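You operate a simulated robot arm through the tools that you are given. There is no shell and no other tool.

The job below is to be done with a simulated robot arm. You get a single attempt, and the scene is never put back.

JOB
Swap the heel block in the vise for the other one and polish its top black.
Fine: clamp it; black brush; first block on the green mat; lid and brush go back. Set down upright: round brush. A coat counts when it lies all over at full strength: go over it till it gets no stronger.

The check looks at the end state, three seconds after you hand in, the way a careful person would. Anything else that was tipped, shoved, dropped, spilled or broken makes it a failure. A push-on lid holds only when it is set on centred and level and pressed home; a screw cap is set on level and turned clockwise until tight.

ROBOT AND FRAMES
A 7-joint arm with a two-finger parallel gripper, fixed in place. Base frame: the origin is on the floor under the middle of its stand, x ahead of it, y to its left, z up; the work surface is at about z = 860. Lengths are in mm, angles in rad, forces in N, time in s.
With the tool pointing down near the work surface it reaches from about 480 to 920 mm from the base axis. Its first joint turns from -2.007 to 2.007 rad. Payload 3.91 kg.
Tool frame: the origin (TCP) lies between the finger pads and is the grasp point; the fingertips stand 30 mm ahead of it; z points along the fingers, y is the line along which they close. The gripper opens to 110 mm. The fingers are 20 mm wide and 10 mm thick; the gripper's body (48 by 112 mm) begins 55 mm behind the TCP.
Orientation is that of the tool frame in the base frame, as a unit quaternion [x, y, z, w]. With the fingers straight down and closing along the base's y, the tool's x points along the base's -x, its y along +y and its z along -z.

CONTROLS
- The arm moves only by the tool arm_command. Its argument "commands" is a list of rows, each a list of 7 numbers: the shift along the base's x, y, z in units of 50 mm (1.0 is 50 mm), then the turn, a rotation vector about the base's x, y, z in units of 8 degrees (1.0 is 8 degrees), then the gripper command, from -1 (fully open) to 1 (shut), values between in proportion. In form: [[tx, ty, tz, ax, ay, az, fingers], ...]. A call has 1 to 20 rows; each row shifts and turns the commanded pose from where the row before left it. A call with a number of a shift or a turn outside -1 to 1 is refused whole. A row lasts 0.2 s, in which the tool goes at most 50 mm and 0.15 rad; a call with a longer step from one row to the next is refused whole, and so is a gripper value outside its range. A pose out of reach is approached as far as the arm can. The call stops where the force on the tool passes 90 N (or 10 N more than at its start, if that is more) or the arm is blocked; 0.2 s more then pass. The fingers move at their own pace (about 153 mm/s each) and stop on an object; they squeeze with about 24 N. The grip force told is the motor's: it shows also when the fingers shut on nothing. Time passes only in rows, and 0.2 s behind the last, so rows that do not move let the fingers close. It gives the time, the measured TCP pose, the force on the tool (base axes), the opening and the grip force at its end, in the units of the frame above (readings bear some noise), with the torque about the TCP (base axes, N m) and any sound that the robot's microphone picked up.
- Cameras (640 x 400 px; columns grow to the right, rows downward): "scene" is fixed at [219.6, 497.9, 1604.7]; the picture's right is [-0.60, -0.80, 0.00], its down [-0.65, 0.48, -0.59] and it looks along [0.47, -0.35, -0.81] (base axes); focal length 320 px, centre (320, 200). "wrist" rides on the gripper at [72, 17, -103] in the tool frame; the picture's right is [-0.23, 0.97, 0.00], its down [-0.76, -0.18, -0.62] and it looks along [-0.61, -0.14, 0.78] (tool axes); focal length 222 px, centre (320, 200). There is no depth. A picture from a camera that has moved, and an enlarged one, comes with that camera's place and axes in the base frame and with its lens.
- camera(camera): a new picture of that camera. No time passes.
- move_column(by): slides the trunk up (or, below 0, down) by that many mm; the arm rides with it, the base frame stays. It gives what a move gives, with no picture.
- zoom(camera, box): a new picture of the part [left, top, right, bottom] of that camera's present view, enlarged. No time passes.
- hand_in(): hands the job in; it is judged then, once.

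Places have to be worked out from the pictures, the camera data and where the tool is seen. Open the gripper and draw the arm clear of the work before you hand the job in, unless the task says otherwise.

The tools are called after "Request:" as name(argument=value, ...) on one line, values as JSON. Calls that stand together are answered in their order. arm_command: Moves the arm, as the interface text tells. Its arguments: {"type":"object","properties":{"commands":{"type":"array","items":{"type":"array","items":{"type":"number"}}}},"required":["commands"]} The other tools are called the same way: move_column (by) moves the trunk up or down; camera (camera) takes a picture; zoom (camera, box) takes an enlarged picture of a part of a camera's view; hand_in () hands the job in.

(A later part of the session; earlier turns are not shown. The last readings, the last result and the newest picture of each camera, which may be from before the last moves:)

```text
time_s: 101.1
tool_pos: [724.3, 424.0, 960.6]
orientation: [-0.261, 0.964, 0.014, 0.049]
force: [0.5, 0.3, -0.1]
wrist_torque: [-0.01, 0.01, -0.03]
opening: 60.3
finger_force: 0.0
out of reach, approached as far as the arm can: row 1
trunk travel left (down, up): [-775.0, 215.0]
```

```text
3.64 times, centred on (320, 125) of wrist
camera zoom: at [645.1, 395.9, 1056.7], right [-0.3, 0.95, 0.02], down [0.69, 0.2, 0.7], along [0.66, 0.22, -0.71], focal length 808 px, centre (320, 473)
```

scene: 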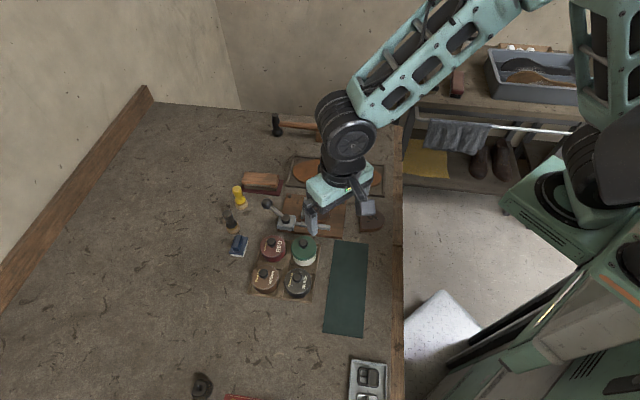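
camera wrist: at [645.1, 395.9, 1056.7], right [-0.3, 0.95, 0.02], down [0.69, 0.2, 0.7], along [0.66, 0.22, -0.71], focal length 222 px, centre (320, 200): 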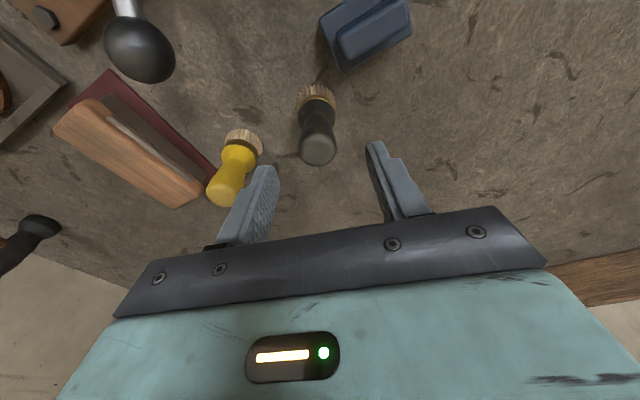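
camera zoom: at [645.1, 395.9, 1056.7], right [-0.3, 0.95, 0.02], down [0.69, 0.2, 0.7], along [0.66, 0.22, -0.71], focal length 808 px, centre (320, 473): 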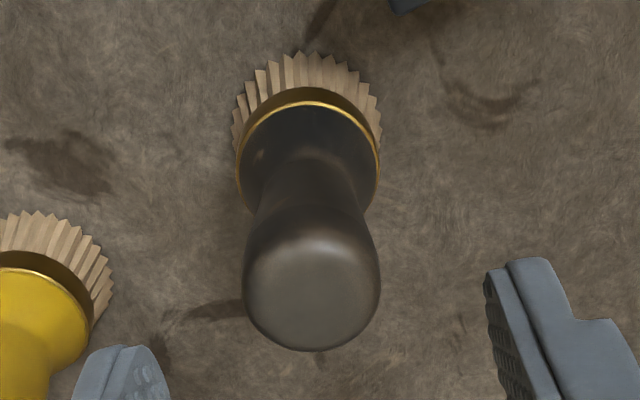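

The brush axis is about 5 mm nearer to the base than the TCP. I correct, narrow the opening to 40 mm (to stay clear of the yellow brush), and come down further.

Request:
arm_command(commands=[[-0.066, -0.068, 0, 0, 0, 0, 0.27], [0, 0, -0.3, 0, 0, 0, 0.27], [0, 0, 0, 0, 0, 0, 0.27]])

Request:
camera(camera="wrist")

Request:
zoom(camera="wrist", box=[250, 90, 390, 200])

Request:
zoom(camera="scene", box=[205, 180, 275, 250])

```text
time_s: 101.9
tool_pos: [723.2, 422.2, 946.1]
orientation: [-0.26, 0.964, 0.013, 0.049]
force: [-0.6, -0.3, 0.7]
wrist_torque: [-0.03, -0.03, 0.01]
opening: 40.1
finger_force: 0.1
out of reach, approached as far as the arm can: row 1
trunk travel left (down, up): [-775.0, 215.0]
```

```text
taken
camera wrist: at [642.7, 395.0, 1041.7], right [-0.3, 0.95, 0.02], down [0.69, 0.2, 0.7], along [0.66, 0.22, -0.72], focal length 222 px, centre (320, 200)
```

wrist: 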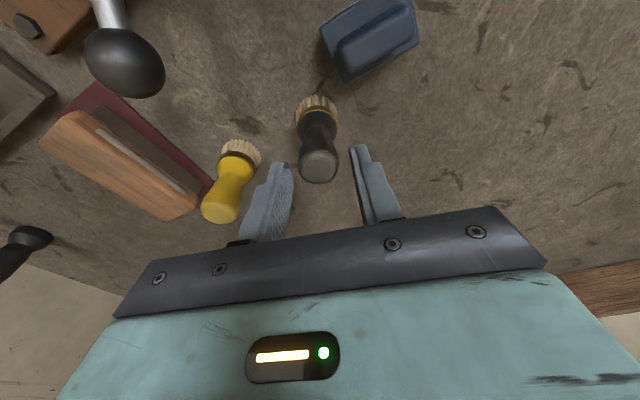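

```text
3.64 times, centred on (320, 145) of wrist
camera zoom: at [642.7, 395.0, 1041.7], right [-0.3, 0.95, 0.02], down [0.69, 0.2, 0.7], along [0.66, 0.22, -0.72], focal length 808 px, centre (320, 400)
```

zoom: 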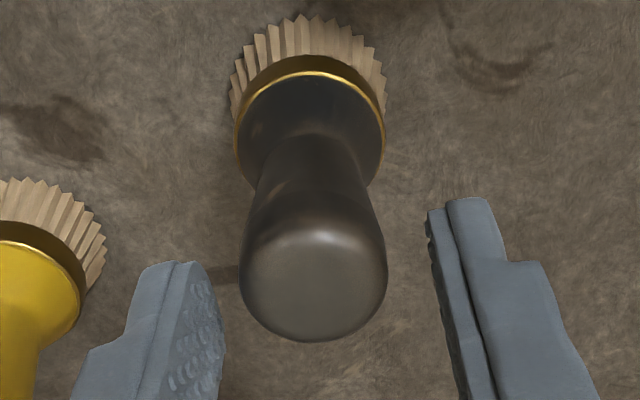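

```text
5.71 times, centred on (240, 215) of scene
camera zoom: at [219.6, 497.9, 1604.7], right [-0.6, -0.8, 0.0], down [-0.65, 0.48, -0.59], along [0.47, -0.35, -0.81], focal length 1828 px, centre (777, 114)
```

zoom: 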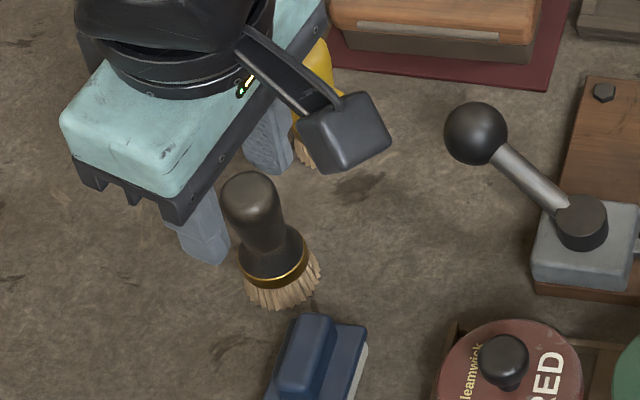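

The bulb is between the fingers, about 3 mm inward of the grasp axis. I shift in a bit more and descend to grasp height.

Request:
arm_command(commands=[[-0.08, -0.05, -0.2, 0, 0, 0, 0.27], [0, 0, 0, 0, 0, 0, 0.27]])

```text
time_s: 102.5
tool_pos: [721.3, 423.3, 934.5]
orientation: [-0.262, 0.964, 0.013, 0.049]
force: [-0.4, 0.1, -0.6]
wrist_torque: [-0.01, -0.02, 0.0]
opening: 39.9
finger_force: 0.1
out of reach, approached as far as the arm can: row 1
trunk travel left (down, up): [-775.0, 215.0]
```

Request:
arm_command(commands=[[-0.032, -0.064, -0.2, 0, 0, 0, 0.27], [0, 0, 0, 0, 0, 0, 0.27]])

Request:
zoom(camera="wrist", box=[250, 90, 390, 200])

Request:
zoom(camera="scene", box=[205, 180, 275, 250])

```text
time_s: 103.1
tool_pos: [721.3, 421.2, 924.7]
orientation: [-0.261, 0.964, 0.014, 0.05]
force: [0.4, -0.3, 0.0]
wrist_torque: [-0.01, -0.03, -0.05]
opening: 40.3
finger_force: 0.1
trunk travel left (down, up): [-775.0, 215.0]
```

```text
3.64 times, centred on (320, 145) of wrist
camera zoom: at [640.7, 394.3, 1020.9], right [-0.3, 0.95, 0.02], down [0.69, 0.2, 0.7], along [0.66, 0.22, -0.72], focal length 808 px, centre (320, 400)
```

zoom: 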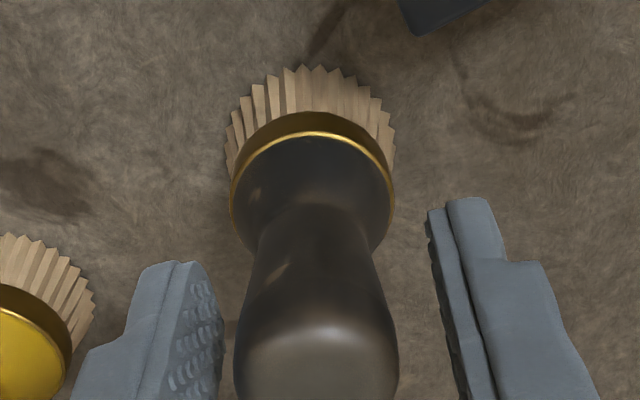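

```text
5.71 times, centred on (240, 215) of scene
camera zoom: at [219.6, 497.9, 1604.7], right [-0.6, -0.8, 0.0], down [-0.65, 0.48, -0.59], along [0.47, -0.35, -0.81], focal length 1828 px, centre (777, 114)
```

zoom: 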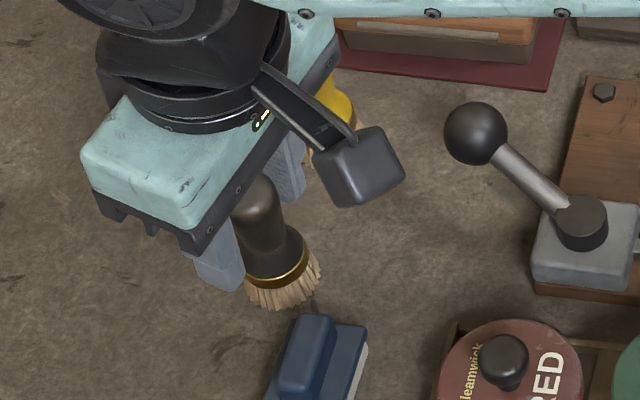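

The brush is nicely between the fingers. I lower 6 mm more, close on the bulb and check.

Request:
arm_command(commands=[[0.01, -0.02, -0.12, 0, 0, 0, 0.27], [0, 0, 0, 0, 0, 0, 0.45], [0, 0, 0, 0, 0, 0, 1], [0, 0, 0, 0, 0, 0, 1], [0, 0, 0, 0, 0, 0, 1]])

Request:
zoom(camera="wrist", box=[250, 90, 390, 200])

```text
time_s: 104.3
tool_pos: [721.4, 419.9, 919.1]
orientation: [-0.261, 0.964, 0.012, 0.05]
force: [-0.5, 0.6, 2.1]
wrist_torque: [-0.01, 0.01, 0.0]
opening: 25.7
finger_force: 24.2
trunk travel left (down, up): [-775.0, 215.0]
```

```text
3.64 times, centred on (320, 145) of wrist
camera zoom: at [641.5, 392.5, 1015.6], right [-0.3, 0.95, 0.02], down [0.69, 0.2, 0.7], along [0.66, 0.22, -0.72], focal length 808 px, centre (320, 400)
```

zoom: 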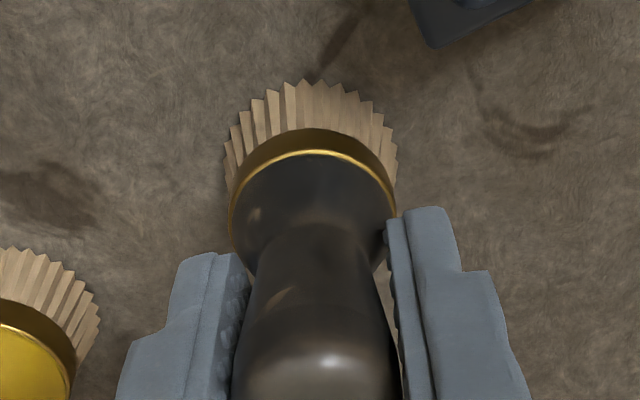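

The brush is gripped upright (25.7 mm, 24 N) at TCP (721.4, 419.9, 919.1), which I'll use again for putting it back. I lift it and carry it over to the open black tin.

Request:
arm_command(commands=[[0, 0, 0.2, 0, 0, 0, 1], [-0.1, -0.05, 0.6, 0, 0, 0, 1], [-0.3, -0.1, 0.7, 0, 0, 0, 1], [-0.3, -0.1, 0.3, 0, 0, 0, 1], [0, 0, 0, 0, 0, 0, 1]])

Request:
zoom(camera="scene", box=[205, 150, 295, 250])

Request:
camera(camera="wrist")

```text
time_s: 105.5
tool_pos: [710.1, 436.6, 1008.3]
orientation: [-0.263, 0.964, 0.013, 0.049]
force: [-0.3, -0.2, -0.4]
wrist_torque: [0.02, -0.07, -0.01]
opening: 23.3
finger_force: 24.3
out of reach, approached as far as the arm can: row 2, 3, 4
trunk travel left (down, up): [-775.0, 215.0]
```

```text
4.00 times, centred on (250, 200) of scene
camera zoom: at [219.6, 497.9, 1604.7], right [-0.6, -0.8, 0.0], down [-0.65, 0.48, -0.59], along [0.47, -0.35, -0.81], focal length 1280 px, centre (600, 200)
```

zoom: 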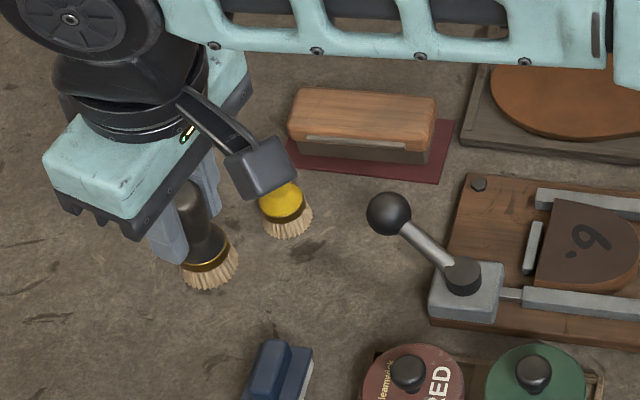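

```text
taken
camera wrist: at [630.0, 408.2, 1104.9], right [-0.3, 0.95, 0.02], down [0.69, 0.2, 0.7], along [0.66, 0.22, -0.72], focal length 222 px, centre (320, 200)
```

wrist: 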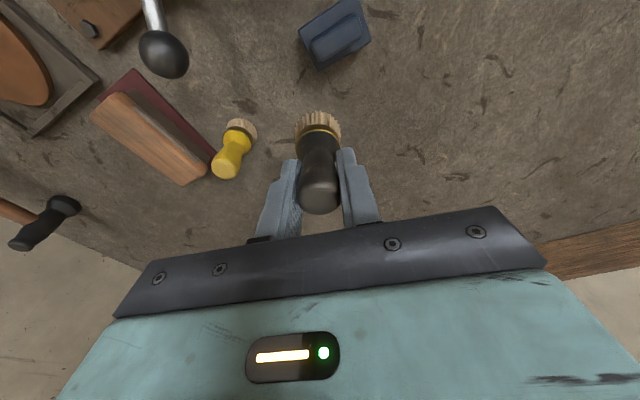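

The opening changed from 25.7 to 23.3 mm, so the brush settled a little in the grip. I zoom to see how it is held.

Request:
zoom(camera="wrist", box=[250, 100, 390, 220])

Request:
zoom(camera="scene", box=[215, 175, 275, 225])

```text
3.33 times, centred on (320, 160) of wrist
camera zoom: at [630.0, 408.2, 1104.9], right [-0.3, 0.95, 0.02], down [0.69, 0.2, 0.7], along [0.66, 0.22, -0.72], focal length 740 px, centre (320, 333)
```

zoom: 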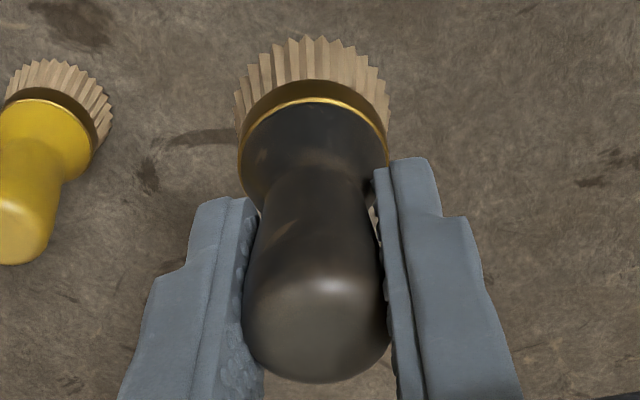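

```text
8.00 times, centred on (245, 200) of scene
camera zoom: at [219.6, 497.9, 1604.7], right [-0.6, -0.8, 0.0], down [-0.65, 0.48, -0.59], along [0.47, -0.35, -0.81], focal length 2560 px, centre (920, 200)
```

zoom: 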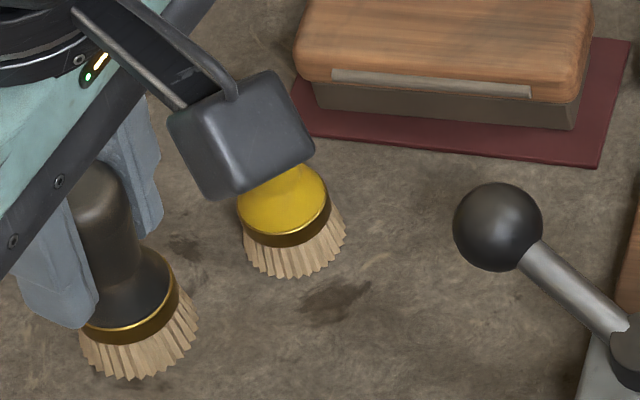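

The brush slid about 3–4 mm down in the fingers and now sits firmly on the bulb, still upright. I make a modest inward move first and check how the arm follows.

Request:
arm_command(commands=[[-0.5, -0.2, 0, 0, 0, 0, 1], [0, 0, 0, 0, 0, 0, 1]])

```text
time_s: 106.1
tool_pos: [701.4, 444.5, 1008.1]
orientation: [-0.261, 0.964, 0.012, 0.05]
force: [-0.2, 0.5, 0.5]
wrist_torque: [0.0, -0.02, 0.01]
opening: 23.1
finger_force: 23.7
out of reach, approached as far as the arm can: row 1
trunk travel left (down, up): [-775.0, 215.0]
```

The arm drifts sideways when a row is flagged out of reach at this height. I lower a bit while moving inward, which should bring it back into its range.

Request:
arm_command(commands=[[-0.2, -0.2, -0.5, 0, 0, 0, 1], [0, 0, 0, 0, 0, 0, 1]])

```text
time_s: 106.7
tool_pos: [699.8, 444.4, 982.1]
orientation: [-0.26, 0.964, 0.011, 0.05]
force: [-0.7, 0.3, -1.0]
wrist_torque: [0.03, -0.01, -0.02]
opening: 23.0
finger_force: 23.9
out of reach, approached as far as the arm can: row 1
trunk travel left (down, up): [-775.0, 215.0]
```

The hand follows in height but not sideways, so some joint seems at its limit. I look at the whole arm.

Request:
camera(camera="scene")

```text
taken
```

scene: 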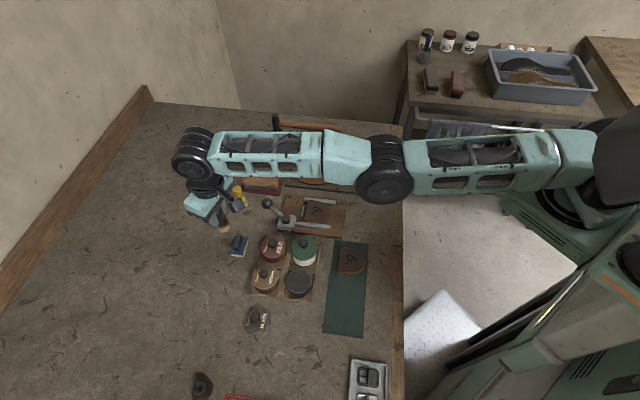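

The arm is stretched out straight, at a singular posture. I send a few still rows to see whether it settles to the commanded place further in.

Request:
arm_command(commands=[[0, 0, 0, 0, 0, 0, 1], [0, 0, 0, 0, 0, 0, 1], [0, 0, 0, 0, 0, 0, 1]])

```text
time_s: 107.5
tool_pos: [699.6, 443.5, 982.6]
orientation: [-0.261, 0.964, 0.012, 0.049]
force: [-0.2, -0.2, 0.8]
wrist_torque: [-0.02, -0.03, 0.01]
opening: 23.1
finger_force: 23.7
trunk travel left (down, up): [-775.0, 215.0]
```

The commanded pose is now reset to the measured one. I pull inward radially in small steps to let the elbow bend.

Request:
arm_command(commands=[[-0.085, -0.054, 0, 0, 0, 0, 1], [-0.085, -0.054, 0, 0, 0, 0, 1], [-0.085, -0.054, 0, 0, 0, 0, 1], [-0.085, -0.054, 0, 0, 0, 0, 1], [-0.085, -0.054, 0, 0, 0, 0, 1], [0, 0, 0, 0, 0, 0, 1]])

```text
time_s: 108.9
tool_pos: [697.2, 446.2, 982.3]
orientation: [-0.261, 0.964, 0.013, 0.049]
force: [0.8, -0.1, 0.5]
wrist_torque: [0.04, -0.04, -0.01]
opening: 23.0
finger_force: 23.8
out of reach, approached as far as the arm can: row 1, 2, 3, 4, 5
trunk travel left (down, up): [-775.0, 215.0]
```

Still held. I zoom on the arm's elbow to understand its posture.

Request:
zoom(camera="scene", box=[160, 90, 480, 260])

Request:
zoom(camera="scene", box=[400, 60, 640, 300])

```text
2.00 times, centred on (320, 175) of scene
camera zoom: at [219.6, 497.9, 1604.7], right [-0.6, -0.8, 0.0], down [-0.65, 0.48, -0.59], along [0.47, -0.35, -0.81], focal length 640 px, centre (320, 250)
```

zoom: 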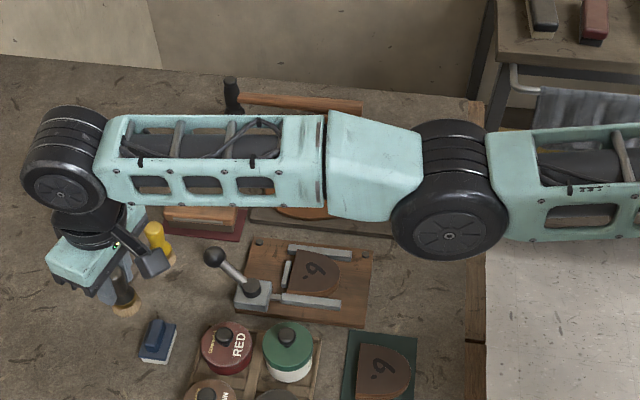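

```text
1.67 times, centred on (520, 180) of scene
camera zoom: at [219.6, 497.9, 1604.7], right [-0.6, -0.8, 0.0], down [-0.65, 0.48, -0.59], along [0.47, -0.35, -0.81], focal length 533 px, centre (-13, 233)
```

zoom: 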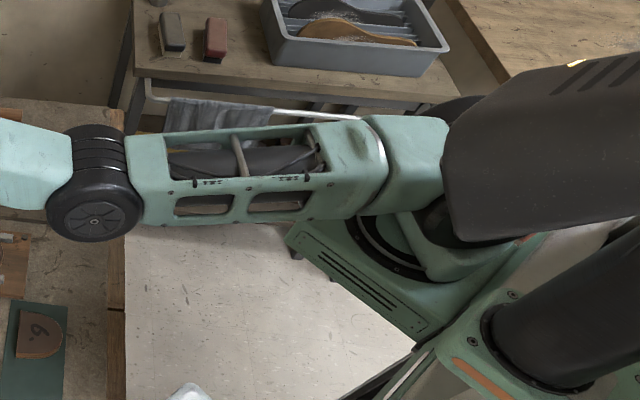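

The elbow seems slightly bent the wrong way (downward) at its limit, which blocks inward motion. I push outward to straighten it, then pull inward, to let it fold the right way.

Request:
arm_command(commands=[[0.34, 0.21, 0, 0, 0, 0, 1], [0.34, 0.21, 0, 0, 0, 0, 1], [0, 0, 0, 0, 0, 0, 1]])

Request:
arm_command(commands=[[-0.17, -0.11, 0, 0, 0, 0, 1], [0, 0, 0, 0, 0, 0, 1]])

```text
time_s: 109.7
tool_pos: [704.3, 444.7, 983.2]
orientation: [-0.261, 0.964, 0.013, 0.049]
force: [-0.7, 0.3, 0.5]
wrist_torque: [0.0, 0.0, -0.02]
opening: 22.8
finger_force: 23.8
out of reach, approached as far as the arm can: row 1, 2
trunk travel left (down, up): [-775.0, 215.0]
```

```text
time_s: 110.3
tool_pos: [699.8, 444.6, 982.1]
orientation: [-0.261, 0.964, 0.012, 0.05]
force: [0.2, 0.4, 0.0]
wrist_torque: [-0.01, 0.03, 0.0]
opening: 23.1
finger_force: 23.9
out of reach, approached as far as the arm can: row 1
trunk travel left (down, up): [-775.0, 215.0]
```

Radially the arm is locked between 828 and 833 mm, in line with an elbow-down posture with the wrist at its limit. Tilting the hand the other way (fingers inward) should force the forearm down and the elbow up; I try that in free air.

Request:
arm_command(commands=[[0, 0, 0, -0.3795, 0.647, 0, 1], [0, 0, 0, -0.3795, 0.647, 0, 1], [0, 0, 0, -0.3795, 0.647, 0, 1], [0, 0, 0, 0, 0, 0, 1]])

```text
time_s: 111.3
tool_pos: [658.3, 399.1, 984.7]
orientation: [-0.26, 0.96, -0.029, -0.103]
force: [0.0, 0.3, -1.5]
wrist_torque: [0.02, 0.03, 0.01]
opening: 22.7
finger_force: 24.3
out of reach, approached as far as the arm can: row 1, 2, 3
trunk travel left (down, up): [-775.0, 215.0]
```

The orientation was followed and the hand swung inward to 770 mm. Now I try moving inward from here.

Request:
arm_command(commands=[[-0.4, -0.25, 0, 0, 0, 0, 1], [-0.4, -0.25, 0, 0, 0, 0, 1], [0, 0, 0, 0, 0, 0, 1]])

```text
time_s: 112.1
tool_pos: [648.6, 408.9, 981.4]
orientation: [-0.26, 0.96, -0.028, -0.102]
force: [0.8, -0.7, 0.3]
wrist_torque: [0.01, 0.03, -0.04]
opening: 22.7
finger_force: 23.8
out of reach, approached as far as the arm can: row 1, 2
trunk travel left (down, up): [-775.0, 215.0]
```

Inward is still blocked: the arm sits in the straight-elbow singularity. Lowering the hand earlier bent the elbow the right way, so I'll go back over the brush's own free spot, restoring the original tilt, and descend there.

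Request:
arm_command(commands=[[0, 0, 0, 0.3795, -0.647, 0, 1], [0, 0, 0, 0.3795, -0.647, 0, 1], [0, 0, 0, 0.3795, -0.647, 0, 1], [0, 0, 0, 0, 0, 0, 1]])

```text
time_s: 113.1
tool_pos: [685.2, 455.6, 980.8]
orientation: [-0.262, 0.964, 0.013, 0.048]
force: [-0.1, 0.4, -0.5]
wrist_torque: [-0.03, 0.01, 0.0]
opening: 23.0
finger_force: 23.8
out of reach, approached as far as the arm can: row 1, 2, 3
trunk travel left (down, up): [-775.0, 215.0]
```

Request:
arm_command(commands=[[0.36, -0.36, 0, 0, 0, 0, 1], [0.36, -0.36, 0, 0, 0, 0, 1], [0, 0, 0, 0, 0, 0, 1]])

Request:
camera(camera="wrist")

```text
time_s: 113.9
tool_pos: [724.5, 424.1, 982.3]
orientation: [-0.261, 0.964, 0.012, 0.049]
force: [0.2, -0.3, 0.3]
wrist_torque: [-0.03, -0.02, -0.01]
opening: 22.9
finger_force: 23.9
out of reach, approached as far as the arm can: row 2
trunk travel left (down, up): [-775.0, 215.0]
```

```text
taken
camera wrist: at [644.7, 395.2, 1078.7], right [-0.3, 0.95, 0.02], down [0.69, 0.2, 0.7], along [0.66, 0.22, -0.72], focal length 222 px, centre (320, 200)
```

wrist: 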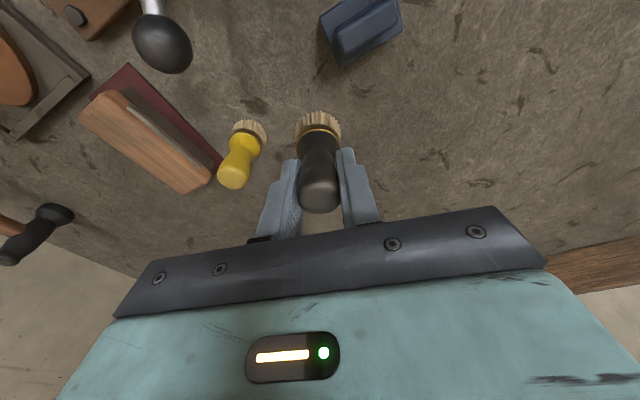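

I'm above the brush's own spot. I descend 45 mm in small steps.

Request:
arm_command(commands=[[0, 0, -0.2, 0, 0, 0, 1], [0, 0, -0.2, 0, 0, 0, 1], [0, 0, -0.2, 0, 0, 0, 1], [0, 0, -0.2, 0, 0, 0, 1], [0, 0, -0.1, 0, 0, 0, 1], [0, 0, 0, 0, 0, 0, 1]])

Request:
arm_command(commands=[[-0.06, -0.06, 0, 0, 0, 0, 1], [-0.06, -0.06, 0, 0, 0, 0, 1], [0, 0, 0, 0, 0, 0, 1]])

```text
time_s: 115.3
tool_pos: [723.6, 422.0, 936.8]
orientation: [-0.26, 0.964, 0.013, 0.049]
force: [-0.1, 0.1, -0.3]
wrist_torque: [0.0, -0.02, -0.04]
opening: 22.9
finger_force: 24.3
trunk travel left (down, up): [-775.0, 215.0]
```

```text
time_s: 116.1
tool_pos: [721.7, 421.2, 938.2]
orientation: [-0.262, 0.964, 0.013, 0.05]
force: [-0.4, 0.5, 0.2]
wrist_torque: [0.01, -0.01, 0.0]
opening: 22.9
finger_force: 23.9
out of reach, approached as far as the arm can: row 1
trunk travel left (down, up): [-775.0, 215.0]
```

Row 2 was no longer flagged. I continue inward in small steps, staying low.

Request:
arm_command(commands=[[-0.06, -0.06, 0, 0, 0, 0, 1], [-0.06, -0.06, 0, 0, 0, 0, 1], [-0.06, -0.06, 0, 0, 0, 0, 1], [-0.06, -0.06, 0, 0, 0, 0, 1], [0, 0, 0, 0, 0, 0, 1]])

```text
time_s: 117.3
tool_pos: [722.4, 423.0, 938.2]
orientation: [-0.261, 0.964, 0.012, 0.049]
force: [-0.1, -0.5, -0.9]
wrist_torque: [-0.05, 0.05, 0.02]
opening: 22.7
finger_force: 23.9
out of reach, approached as far as the arm can: row 1, 2, 3, 4
trunk travel left (down, up): [-775.0, 215.0]
```

I descend closer to the table, where the move was accepted earlier, and try inward again.

Request:
arm_command(commands=[[0, 0, -0.1, 0, 0, 0, 1], [0, 0, -0.1, 0, 0, 0, 1], [0, 0, 0, 0, 0, 0, 1]])

Request:
arm_command(commands=[[-0.06, -0.06, 0, 0, 0, 0, 1], [-0.06, -0.06, 0, 0, 0, 0, 1], [0, 0, 0, 0, 0, 0, 1]])

```text
time_s: 118.1
tool_pos: [722.5, 421.3, 926.1]
orientation: [-0.261, 0.964, 0.014, 0.049]
force: [0.4, 0.1, 0.3]
wrist_torque: [0.0, 0.0, 0.0]
opening: 22.9
finger_force: 24.0
trunk travel left (down, up): [-775.0, 215.0]
```

```text
time_s: 118.9
tool_pos: [721.3, 420.2, 926.6]
orientation: [-0.262, 0.964, 0.012, 0.048]
force: [-0.2, -1.0, -0.3]
wrist_torque: [0.02, -0.02, -0.01]
opening: 22.9
finger_force: 23.9
out of reach, approached as far as the arm can: row 2
trunk travel left (down, up): [-775.0, 215.0]
```

Each descent frees only a few millimetres inward, so the elbow is still on the wrong side of straight. I raise the trunk (lifting the hand with it) and then lower the hand with the arm, which should swing the elbow through to the upper side.

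Request:
move_column(by=110)

Request:
arm_command(commands=[[0, 0, -0.4, 0, 0, 0, 1], [0, 0, -0.4, 0, 0, 0, 1], [0, 0, -0.4, 0, 0, 0, 1], [0, 0, -0.4, 0, 0, 0, 1], [0, 0, 0, 0, 0, 0, 1]])

```text
time_s: 120.3
tool_pos: [721.6, 421.2, 1036.6]
orientation: [-0.262, 0.964, 0.013, 0.049]
force: [-0.5, 0.0, -0.9]
wrist_torque: [-0.01, 0.0, -0.03]
opening: 22.7
finger_force: 24.0
trunk travel left (down, up): [-885.0, 105.0]
```

```text
time_s: 121.5
tool_pos: [713.6, 413.1, 958.3]
orientation: [-0.261, 0.964, 0.012, 0.048]
force: [0.5, 0.4, -0.9]
wrist_torque: [-0.01, 0.0, 0.03]
opening: 22.4
finger_force: 23.7
out of reach, approached as far as the arm can: row 3, 4
trunk travel left (down, up): [-885.0, 105.0]
```

The arm came down along its full-extension arc. Now I test inward motion.

Request:
arm_command(commands=[[-0.15, -0.15, 0, 0, 0, 0, 1], [-0.15, -0.15, 0, 0, 0, 0, 1], [-0.15, -0.15, 0, 0, 0, 0, 1], [0, 0, 0, 0, 0, 0, 1]])

```text
time_s: 122.5
tool_pos: [712.0, 411.6, 954.4]
orientation: [-0.261, 0.964, 0.012, 0.049]
force: [-0.5, -0.6, 0.8]
wrist_torque: [0.01, 0.03, -0.01]
opening: 22.7
finger_force: 24.4
out of reach, approached as far as the arm can: row 1, 2, 3
trunk travel left (down, up): [-885.0, 105.0]
```

I raise the trunk another 90 mm and then descend while moving inward at the same time, so the target always stays inside the reach.

Request:
move_column(by=90)

Request:
arm_command(commands=[[-0.1, -0.1, -0.4, 0, 0, 0, 1], [-0.1, -0.1, -0.4, 0, 0, 0, 1], [-0.1, -0.1, -0.4, 0, 0, 0, 1], [-0.1, -0.1, -0.4, 0, 0, 0, 1], [0, 0, 0, 0, 0, 0, 1]])

```text
time_s: 123.8
tool_pos: [713.1, 411.9, 1044.8]
orientation: [-0.261, 0.964, 0.012, 0.048]
force: [-1.0, 1.2, 0.1]
wrist_torque: [-0.03, 0.02, -0.01]
opening: 22.7
finger_force: 24.1
trunk travel left (down, up): [-975.0, 15.0]
```

```text
time_s: 125.0
tool_pos: [695.2, 396.1, 963.8]
orientation: [-0.26, 0.964, 0.012, 0.049]
force: [0.3, 0.0, -1.1]
wrist_torque: [-0.02, 0.01, 0.03]
opening: 22.9
finger_force: 23.7
out of reach, approached as far as the arm can: row 2
trunk travel left (down, up): [-975.0, 15.0]
```

That worked: the hand moved inward and the last rows were within reach. I continue inward at this height.

Request:
arm_command(commands=[[-0.2, -0.2, 0, 0, 0, 0, 1], [-0.2, -0.2, 0, 0, 0, 0, 1], [0, 0, 0, 0, 0, 0, 1]])

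```text
time_s: 125.8
tool_pos: [694.6, 396.6, 957.0]
orientation: [-0.261, 0.964, 0.013, 0.048]
force: [-0.2, -0.2, 0.6]
wrist_torque: [-0.02, -0.01, 0.02]
opening: 22.8
finger_force: 24.5
out of reach, approached as far as the arm can: row 1, 2
trunk travel left (down, up): [-975.0, 15.0]
```

The arm is still sliding on its full-extension sphere. I try a stronger outward-and-down command to overshoot the straight posture, followed directly by an inward one.

Request:
arm_command(commands=[[0.6, 0.6, -0.2, 0, 0, 0, 1], [-0.1, -0.1, -0.2, 0, 0, 0, 1], [-0.2, -0.2, 0, 0, 0, 0, 1], [0, 0, 0, 0, 0, 0, 1]])

```text
time_s: 126.8
tool_pos: [690.0, 392.2, 945.8]
orientation: [-0.261, 0.964, 0.012, 0.047]
force: [0.2, -0.2, 0.0]
wrist_torque: [0.0, 0.02, 0.0]
opening: 22.9
finger_force: 24.0
out of reach, approached as far as the arm can: row 1, 3
trunk travel left (down, up): [-975.0, 15.0]
```

I test a steeper combination: more inward per downward step.

Request:
arm_command(commands=[[-0.15, -0.15, -0.2, 0, 0, 0, 1], [0, 0, 0, 0, 0, 0, 1]])

```text
time_s: 127.4
tool_pos: [689.0, 389.5, 936.5]
orientation: [-0.262, 0.964, 0.013, 0.05]
force: [0.3, -0.1, 0.7]
wrist_torque: [0.01, -0.01, 0.0]
opening: 22.9
finger_force: 23.7
out of reach, approached as far as the arm can: row 1
trunk travel left (down, up): [-975.0, 15.0]
```

The elbow appears bent slightly the wrong way at its limit. I try a series of outward and inward commands of different size; an inward row that is not flagged tells that the elbow folded the right way.

Request:
arm_command(commands=[[0.14, 0.14, 0, 0, 0, 0, 1], [-0.2, -0.2, 0, 0, 0, 0, 1], [0.28, 0.28, 0, 0, 0, 0, 1], [-0.2, -0.2, 0, 0, 0, 0, 1], [0.42, 0.42, 0, 0, 0, 0, 1], [-0.2, -0.2, 0, 0, 0, 0, 1], [0.64, 0.64, 0, 0, 0, 0, 1], [-0.2, -0.2, 0, 0, 0, 0, 1], [0, 0, 0, 0, 0, 0, 1]])

```text
time_s: 129.4
tool_pos: [691.0, 388.2, 938.8]
orientation: [-0.261, 0.964, 0.012, 0.048]
force: [0.3, -0.9, 0.0]
wrist_torque: [-0.04, 0.03, -0.01]
opening: 22.8
finger_force: 24.0
out of reach, approached as far as the arm can: row 1, 2, 3, 4, 5, 6, 7, 8
trunk travel left (down, up): [-975.0, 15.0]
```

Request:
camera(camera="scene")

Request:
zoom(camera="scene", box=[160, 20, 640, 300])

```text
taken
```

scene: 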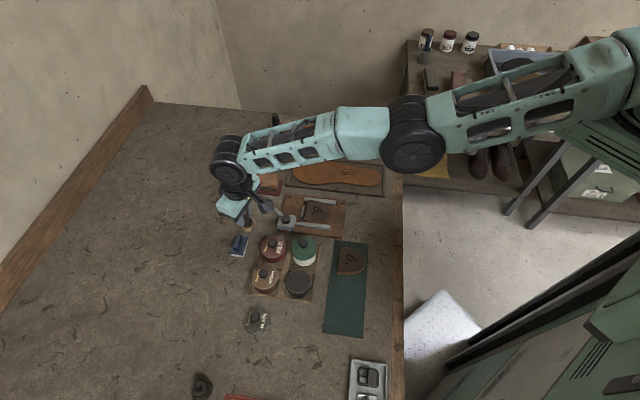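

```text
1.33 times, centred on (400, 160) of scene
camera zoom: at [219.6, 497.9, 1604.7], right [-0.6, -0.8, 0.0], down [-0.65, 0.48, -0.59], along [0.47, -0.35, -0.81], focal length 427 px, centre (213, 253)
```

zoom: 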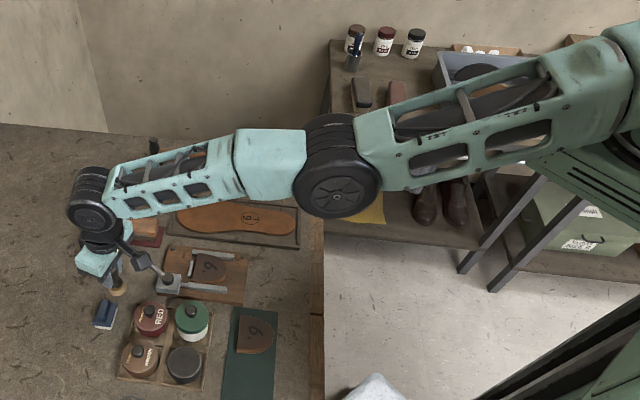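

The pictures show the elbow about 11° past straight, hanging below the shoulder–wrist line. Lowering the hand along the reach sphere turns the elbow the right way, so I first go up along it to gain room, then come down a long way.

Request:
arm_command(commands=[[0.1, 0.1, 0.5, 0, 0, 0, 1], [0.1, 0.1, 0.5, 0, 0, 0, 1], [0.09, 0.09, 0.5, 0, 0, 0, 1], [0.09, 0.09, 0.5, 0, 0, 0, 1], [0.08, 0.08, 0.5, 0, 0, 0, 1], [0.08, 0.08, 0.5, 0, 0, 0, 1], [0, 0, 0, 0, 0, 0, 1]])

```text
time_s: 131.0
tool_pos: [720.2, 419.2, 1087.3]
orientation: [-0.261, 0.964, 0.012, 0.048]
force: [0.7, 0.1, 0.0]
wrist_torque: [0.03, -0.02, -0.03]
opening: 22.8
finger_force: 23.9
out of reach, approached as far as the arm can: row 3
trunk travel left (down, up): [-975.0, 15.0]
```

Request:
arm_command(commands=[[0.3, 0.3, 0, 0, 0, 0, 1], [0.1, 0.1, -0.2, 0, 0, 0, 1], [0.0, 0.0, -0.2, 0, 0, 0, 1], [0.0, 0.0, -0.2, 0, 0, 0, 1], [-0.02, -0.02, -0.2, 0, 0, 0, 1], [-0.03, -0.03, -0.2, 0, 0, 0, 1], [-0.03, -0.03, -0.2, 0, 0, 0, 1], [-0.04, -0.04, -0.2, 0, 0, 0, 1], [-0.05, -0.05, -0.2, 0, 0, 0, 1], [-0.06, -0.06, -0.2, 0, 0, 0, 1], [-0.08, -0.08, -0.2, 0, 0, 0, 1], [-0.1, -0.1, -0.2, 0, 0, 0, 1], [-0.12, -0.12, -0.2, 0, 0, 0, 1], [-0.15, -0.15, -0.2, 0, 0, 0, 1], [0, 0, 0, 0, 0, 0, 1]])

```text
time_s: 134.2
tool_pos: [693.7, 393.2, 955.1]
orientation: [-0.261, 0.964, 0.012, 0.047]
force: [-0.2, 0.3, -0.4]
wrist_torque: [0.0, 0.03, -0.06]
opening: 23.2
finger_force: 24.5
out of reach, approached as far as the arm can: row 1, 2, 7, 11, 12, 13, 14
trunk travel left (down, up): [-975.0, 15.0]
```

Request:
zoom(camera="scene", box=[160, 20, 640, 300])

```text
1.33 times, centred on (400, 160) of scene
camera zoom: at [219.6, 497.9, 1604.7], right [-0.6, -0.8, 0.0], down [-0.65, 0.48, -0.59], along [0.47, -0.35, -0.81], focal length 427 px, centre (213, 253)
```

zoom: 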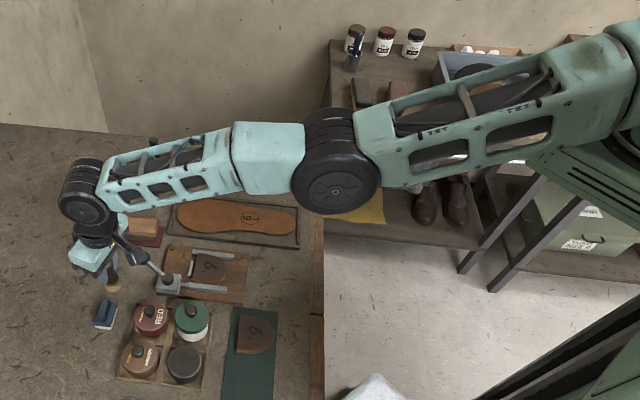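

Still on the sphere. Pitching the hand inward turns the elbow the right way much more strongly than lowering; I combine an outward push with two rows of inward pitch plus inward motion, so that the wrist target lies just inside the reach.

Request:
arm_command(commands=[[0.35, 0.35, 0, 0, 0, 0, 1], [-0.586, -0.382, -0.2, -0.506, 0.8625, 0, 1], [-0.586, -0.382, 0, -0.506, 0.8625, 0, 1], [0, 0, 0, 0, 0, 0, 1]])

```text
time_s: 135.2
tool_pos: [644.7, 360.7, 948.7]
orientation: [-0.261, 0.961, -0.025, -0.086]
force: [3.5, -0.5, -0.8]
wrist_torque: [-0.02, -0.22, 0.01]
opening: 22.8
finger_force: 23.8
out of reach, approached as far as the arm can: row 1, 3
trunk travel left (down, up): [-975.0, 15.0]
```

A small sideways force appears, so I check for contact.

Request:
camera(camera="wrist")

Request:
zoom(camera="scene", box=[205, 170, 325, 260])

```text
taken
camera wrist: at [590.7, 348.5, 1064.3], right [-0.3, 0.95, -0.04], down [0.83, 0.28, 0.48], along [0.47, 0.11, -0.88], focal length 222 px, centre (320, 200)
```

wrist: 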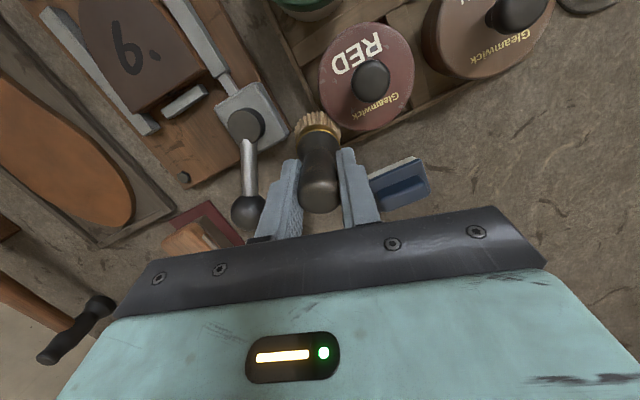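

```text
4.44 times, centred on (265, 215) of scene
camera zoom: at [219.6, 497.9, 1604.7], right [-0.6, -0.8, 0.0], down [-0.65, 0.48, -0.59], along [0.47, -0.35, -0.81], focal length 1422 px, centre (564, 133)
```

zoom: 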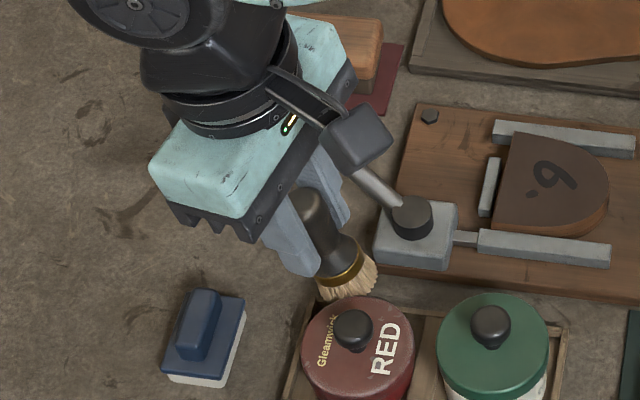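

The bristles are very near the red tin's lid edge, so I raise at once.

Request:
arm_command(commands=[[0.05, 0.03, 0.5, 0, 0, 0, 1], [0.05, 0.03, 0.4, 0, 0, 0, 1], [0, 0, 0, 0, 0, 0, 1]])

Request:
zoom(camera="scene", box=[205, 190, 325, 300])

```text
time_s: 136.0
tool_pos: [656.0, 371.1, 991.3]
orientation: [-0.261, 0.961, -0.025, -0.088]
force: [0.5, -0.2, -0.3]
wrist_torque: [-0.04, -0.02, -0.04]
opening: 22.8
finger_force: 24.1
out of reach, approached as far as the arm can: row 1, 2
trunk travel left (down, up): [-975.0, 15.0]
```

```text
3.64 times, centred on (265, 245) of scene
camera zoom: at [219.6, 497.9, 1604.7], right [-0.6, -0.8, 0.0], down [-0.65, 0.48, -0.59], along [0.47, -0.35, -0.81], focal length 1164 px, centre (520, 36)
```

zoom: 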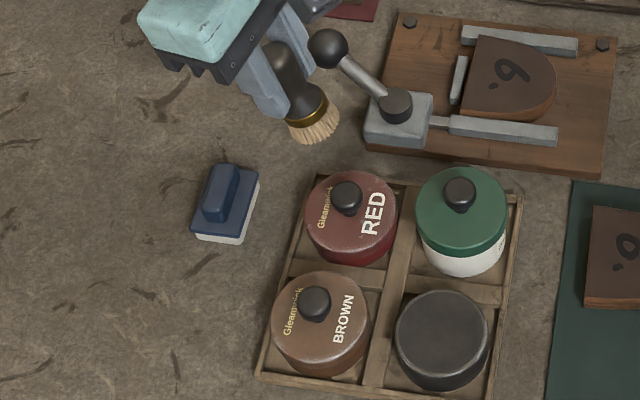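

I compare the tins with the very first zoom to make sure the red tin was not shifted.

Request:
zoom(camera="scene", box=[220, 220, 400, 345])

Request:
zoom(camera="scene", box=[250, 230, 325, 300])

```text
3.20 times, centred on (310, 282) of scene
camera zoom: at [219.6, 497.9, 1604.7], right [-0.6, -0.8, 0.0], down [-0.65, 0.48, -0.59], along [0.47, -0.35, -0.81], focal length 1024 px, centre (352, -64)
```

zoom: 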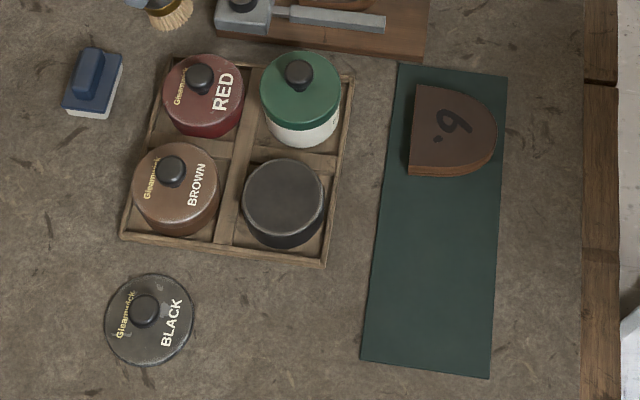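

```text
5.71 times, centred on (288, 265) of scene
camera zoom: at [219.6, 497.9, 1604.7], right [-0.6, -0.8, 0.0], down [-0.65, 0.48, -0.59], along [0.47, -0.35, -0.81], focal length 1828 px, centre (506, -171)
```

zoom: 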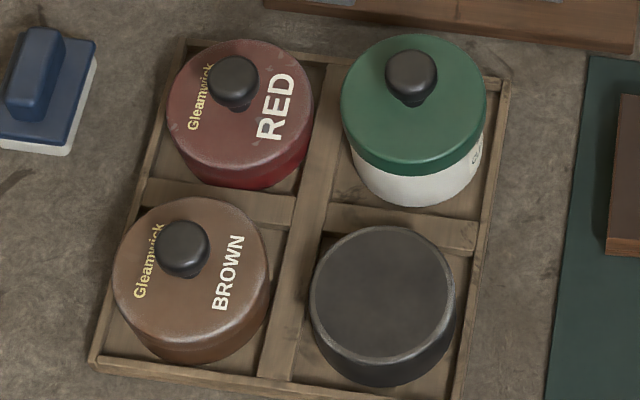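

The red tin sits a few millimetres lower in its compartment than at the start; I'll come back to that. First I must free the arm: I try many small outward/inward pairs at this safe height and watch the flags.

Request:
arm_command(commands=[[0.015, 0.013, 0, 0, 0, 0, 1], [-0.08, -0.07, 0, 0, 0, 0, 1], [0.03, 0.027, 0, 0, 0, 0, 1], [-0.08, -0.07, 0, 0, 0, 0, 1], [0.045, 0.04, 0, 0, 0, 0, 1], [-0.08, -0.07, 0, 0, 0, 0, 1], [0.06, 0.054, 0, 0, 0, 0, 1], [-0.08, -0.07, 0, 0, 0, 0, 1], [0.09, 0.08, 0, 0, 0, 0, 1], [-0.08, -0.07, 0, 0, 0, 0, 1], [0.12, 0.107, 0, 0, 0, 0, 1], [-0.08, -0.07, 0, 0, 0, 0, 1], [0.2, 0.18, 0, 0, 0, 0, 1], [-0.08, -0.07, 0, 0, 0, 0, 1], [0.7, 0.63, 0, 0, 0, 0, 1], [-0.08, -0.07, 0, 0, 0, 0, 1], [0, 0, 0, 0, 0, 0, 1]])

```text
time_s: 139.6
tool_pos: [661.8, 370.1, 1003.2]
orientation: [-0.26, 0.961, -0.024, -0.088]
force: [-0.5, 0.6, -0.3]
wrist_torque: [-0.01, -0.01, 0.02]
opening: 23.0
finger_force: 23.9
out of reach, approached as far as the arm can: row 2, 6, 9, 10, 11, 12, 13, 14, 15, 16
trunk travel left (down, up): [-975.0, 15.0]
```

Still locked in a thin shell. I'll go up for room, press outward several times to bring the elbow fully straight, and then combine inward pitch with a strong downward motion to carry it through.

Request:
arm_command(commands=[[0.065, 0.06, 0.4, 0, 0, 0, 1], [0.065, 0.06, 0.4, 0, 0, 0, 1], [0.06, 0.05, 0.4, 0, 0, 0, 1], [0.05, 0.045, 0.4, 0, 0, 0, 1], [0.22, 0.2, 0, 0, 0, 0, 1], [0.22, 0.2, 0, 0, 0, 0, 1], [0.22, 0.2, 0, 0, 0, 0, 1], [0.22, 0.2, 0, 0, 0, 0, 1], [-0.53, -0.33, -0.6, -0.506, 0.8625, 0, 1], [-0.64, -0.43, -0.4, -0.506, 0.8625, 0, 1], [-0.15, -0.13, -0.2, 0, 0, 0, 1], [-0.15, -0.13, 0, 0, 0, 0, 1], [0, 0, 0, 0, 0, 0, 1]])

```text
time_s: 142.4
tool_pos: [612.3, 343.8, 1021.2]
orientation: [-0.254, 0.94, -0.06, -0.219]
force: [-0.2, 0.6, -0.3]
wrist_torque: [-0.02, 0.06, 0.02]
opening: 22.9
finger_force: 24.2
out of reach, approached as far as the arm can: row 5, 6, 7, 8, 11, 12
trunk travel left (down, up): [-975.0, 15.0]
```

I repeat it more carefully: tilt back with the wrist point held still, press outward to straighten fully, then pitch inward step by step about the fixed wrist point, and test inward motion at the end.

Request:
arm_command(commands=[[0.432, 0.254, -0.204, 0.506, -0.8625, 0, 1], [0.452, 0.266, -0.132, 0.506, -0.8625, 0, 1], [0.464, 0.272, -0.058, 0.506, -0.8625, 0, 1], [0.466, 0.274, 0.018, 0.506, -0.8625, 0, 1], [0.1, 0.115, 0, 0, 0, 0, 1], [0.1, 0.115, 0, 0, 0, 0, 1], [0.1, 0.115, 0, 0, 0, 0, 1], [-0.466, -0.274, -0.018, -0.506, 0.8625, 0, 1], [-0.464, -0.272, 0.058, -0.506, 0.8625, 0, 1], [-0.452, -0.266, 0.132, -0.506, 0.8625, 0, 1], [-0.432, -0.254, 0.204, -0.506, 0.8625, 0, 1], [-0.404, -0.236, 0.272, -0.506, 0.8625, 0, 1], [-0.05, -0.057, 0, 0, 0, 0, 1], [-0.1, -0.115, 0, 0, 0, 0, 1], [-0.1, -0.115, 0, 0, 0, 0, 1], [0, 0, 0, 0, 0, 0, 1]])

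```text
time_s: 145.8
tool_pos: [583.8, 320.6, 1040.2]
orientation: [-0.25, 0.922, -0.078, -0.283]
force: [0.6, -0.3, -0.1]
wrist_torque: [0.01, -0.01, -0.03]
opening: 23.0
finger_force: 23.5
out of reach, approached as far as the arm can: row 3, 5, 6, 7, 11
trunk travel left (down, up): [-975.0, 15.0]
```

Inward rows were accepted this time: the wrist is about 18 mm inside its reach, so the elbow has folded the right way. I move further inward and then bring the hand back to the original brush orientation.

Request:
arm_command(commands=[[-0.2, -0.23, 0, 0, 0, 0, 1], [-0.2, -0.23, 0, 0, 0, 0, 1], [-0.2, -0.23, 0, 0, 0, 0, 1], [0.404, 0.236, -0.272, 0.506, -0.8625, 0, 1], [0.432, 0.254, -0.204, 0.506, -0.8625, 0, 1], [0.452, 0.266, -0.132, 0.506, -0.8625, 0, 1], [0.464, 0.272, -0.058, 0.506, -0.8625, 0, 1], [0.466, 0.274, 0.018, 0.506, -0.8625, 0, 1], [0, 0, 0, 0, 0, 0, 1]])

Request:
camera(camera="wrist")

Request:
zoom(camera="scene", box=[160, 20, 640, 300])

```text
time_s: 147.8
tool_pos: [663.6, 351.7, 1007.5]
orientation: [-0.262, 0.964, 0.012, 0.049]
force: [0.0, -0.4, -1.1]
wrist_torque: [0.01, -0.02, 0.03]
opening: 22.9
finger_force: 24.0
trunk travel left (down, up): [-975.0, 15.0]
```

```text
taken
camera wrist: at [584.6, 324.3, 1103.8], right [-0.3, 0.95, 0.02], down [0.69, 0.2, 0.7], along [0.66, 0.22, -0.72], focal length 222 px, centre (320, 200)
```

wrist: 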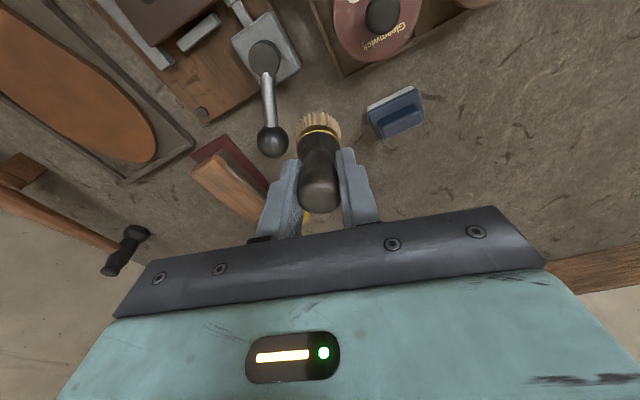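

```text
1.33 times, centred on (400, 160) of scene
camera zoom: at [219.6, 497.9, 1604.7], right [-0.6, -0.8, 0.0], down [-0.65, 0.48, -0.59], along [0.47, -0.35, -0.81], focal length 427 px, centre (213, 253)
```

zoom: 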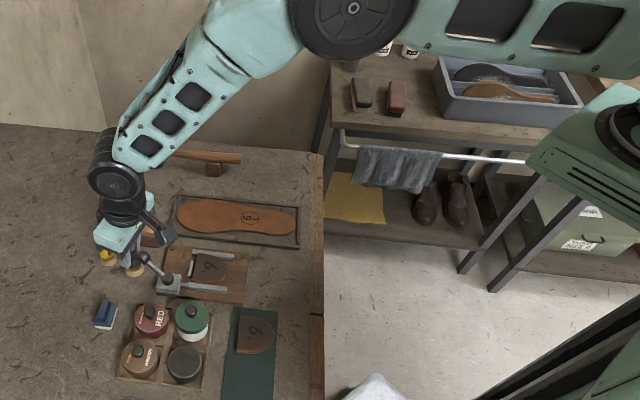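

The arm is folded properly again (elbow up). From its behaviour I know the shoulder point and its limit now, so I'll keep clear of full stretch. I raise the arm and lower the trunk back in two stages.

Request:
arm_command(commands=[[-0.2, 0.1, 0.7, 0, 0, 0, 1], [-0.2, 0.1, 0.7, 0, 0, 0, 1], [-0.2, 0.1, 0.7, 0, 0, 0, 1], [0, 0, 0, 0, 0, 0, 1]])

Request:
move_column(by=-100)

Request:
arm_command(commands=[[-0.2, 0, 0.7, 0, 0, 0, 1], [-0.2, 0, 0.7, 0, 0, 0, 1], [-0.2, 0, 0.6, 0, 0, 0, 1], [0, 0, 0, 0, 0, 0, 1]])

Request:
move_column(by=-100)

```text
time_s: 148.8
tool_pos: [634.7, 366.2, 1113.7]
orientation: [-0.261, 0.964, 0.013, 0.048]
force: [-0.2, -0.4, -1.0]
wrist_torque: [0.01, 0.02, 0.01]
opening: 22.7
finger_force: 24.1
trunk travel left (down, up): [-975.0, 15.0]
```

```text
time_s: 150.1
tool_pos: [634.9, 366.0, 1013.6]
orientation: [-0.261, 0.964, 0.012, 0.05]
force: [-0.4, 0.0, -0.2]
wrist_torque: [-0.01, 0.02, -0.02]
opening: 22.5
finger_force: 24.1
trunk travel left (down, up): [-875.0, 115.0]
```

```text
time_s: 151.1
tool_pos: [606.1, 367.0, 1114.0]
orientation: [-0.262, 0.964, 0.012, 0.049]
force: [0.8, -0.8, 0.0]
wrist_torque: [0.02, -0.01, 0.0]
opening: 22.9
finger_force: 24.0
trunk travel left (down, up): [-875.0, 115.0]
```

```text
time_s: 152.4
tool_pos: [605.4, 368.8, 1013.5]
orientation: [-0.261, 0.964, 0.012, 0.049]
force: [-0.4, 0.2, -0.2]
wrist_torque: [0.01, 0.02, 0.01]
opening: 22.7
finger_force: 24.2
trunk travel left (down, up): [-775.0, 215.0]
```

Trunk is back to its original height. Now I carry the brush over the open black tin at (478, 371).

Request:
arm_command(commands=[[-0.85, 0.02, 0, 0, 0, 0, 1], [-0.85, 0.02, 0, 0, 0, 0, 1], [-0.84, 0.01, 0, 0, 0, 0, 1], [0, 0, 0, 0, 0, 0, 1]])

Request:
camera(camera="wrist")

Request:
zoom(camera="scene", box=[230, 210, 350, 310])

```text
time_s: 153.4
tool_pos: [479.2, 370.4, 1013.7]
orientation: [-0.261, 0.964, 0.012, 0.05]
force: [-0.4, -0.1, -0.3]
wrist_torque: [-0.02, 0.0, -0.02]
opening: 22.5
finger_force: 24.6
trunk travel left (down, up): [-775.0, 215.0]
```

```text
taken
camera wrist: at [400.1, 343.1, 1109.9], right [-0.3, 0.95, 0.02], down [0.69, 0.2, 0.7], along [0.66, 0.22, -0.72], focal length 222 px, centre (320, 200)
```

wrist: 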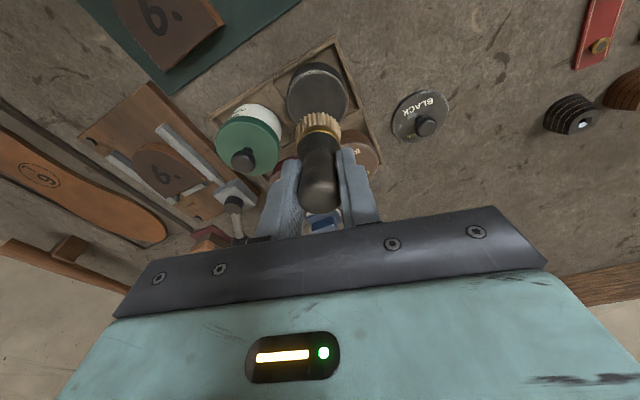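

```text
4.00 times, centred on (290, 260) of scene
camera zoom: at [219.6, 497.9, 1604.7], right [-0.6, -0.8, 0.0], down [-0.65, 0.48, -0.59], along [0.47, -0.35, -0.81], focal length 1280 px, centre (440, -40)
```

zoom: 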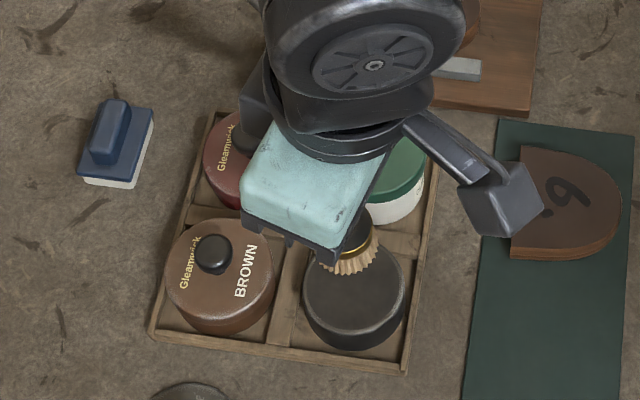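

I zoom to see the brush against the tin's rim.

Request:
zoom(camera="wrist", box=[250, 40, 390, 150])

```text
3.64 times, centred on (320, 95) of wrist
camera zoom: at [400.1, 343.1, 1109.9], right [-0.3, 0.95, 0.02], down [0.69, 0.2, 0.7], along [0.66, 0.22, -0.72], focal length 808 px, centre (320, 582)
```

zoom: 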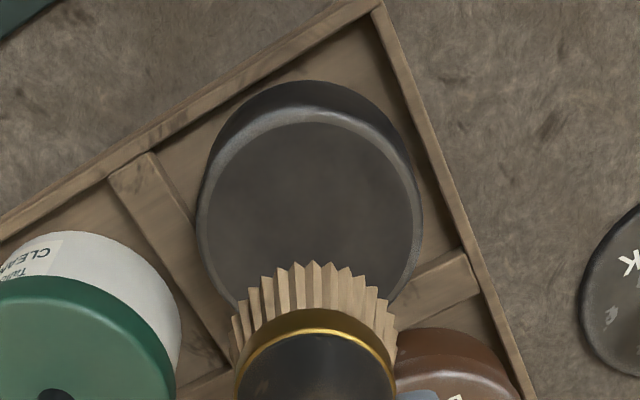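

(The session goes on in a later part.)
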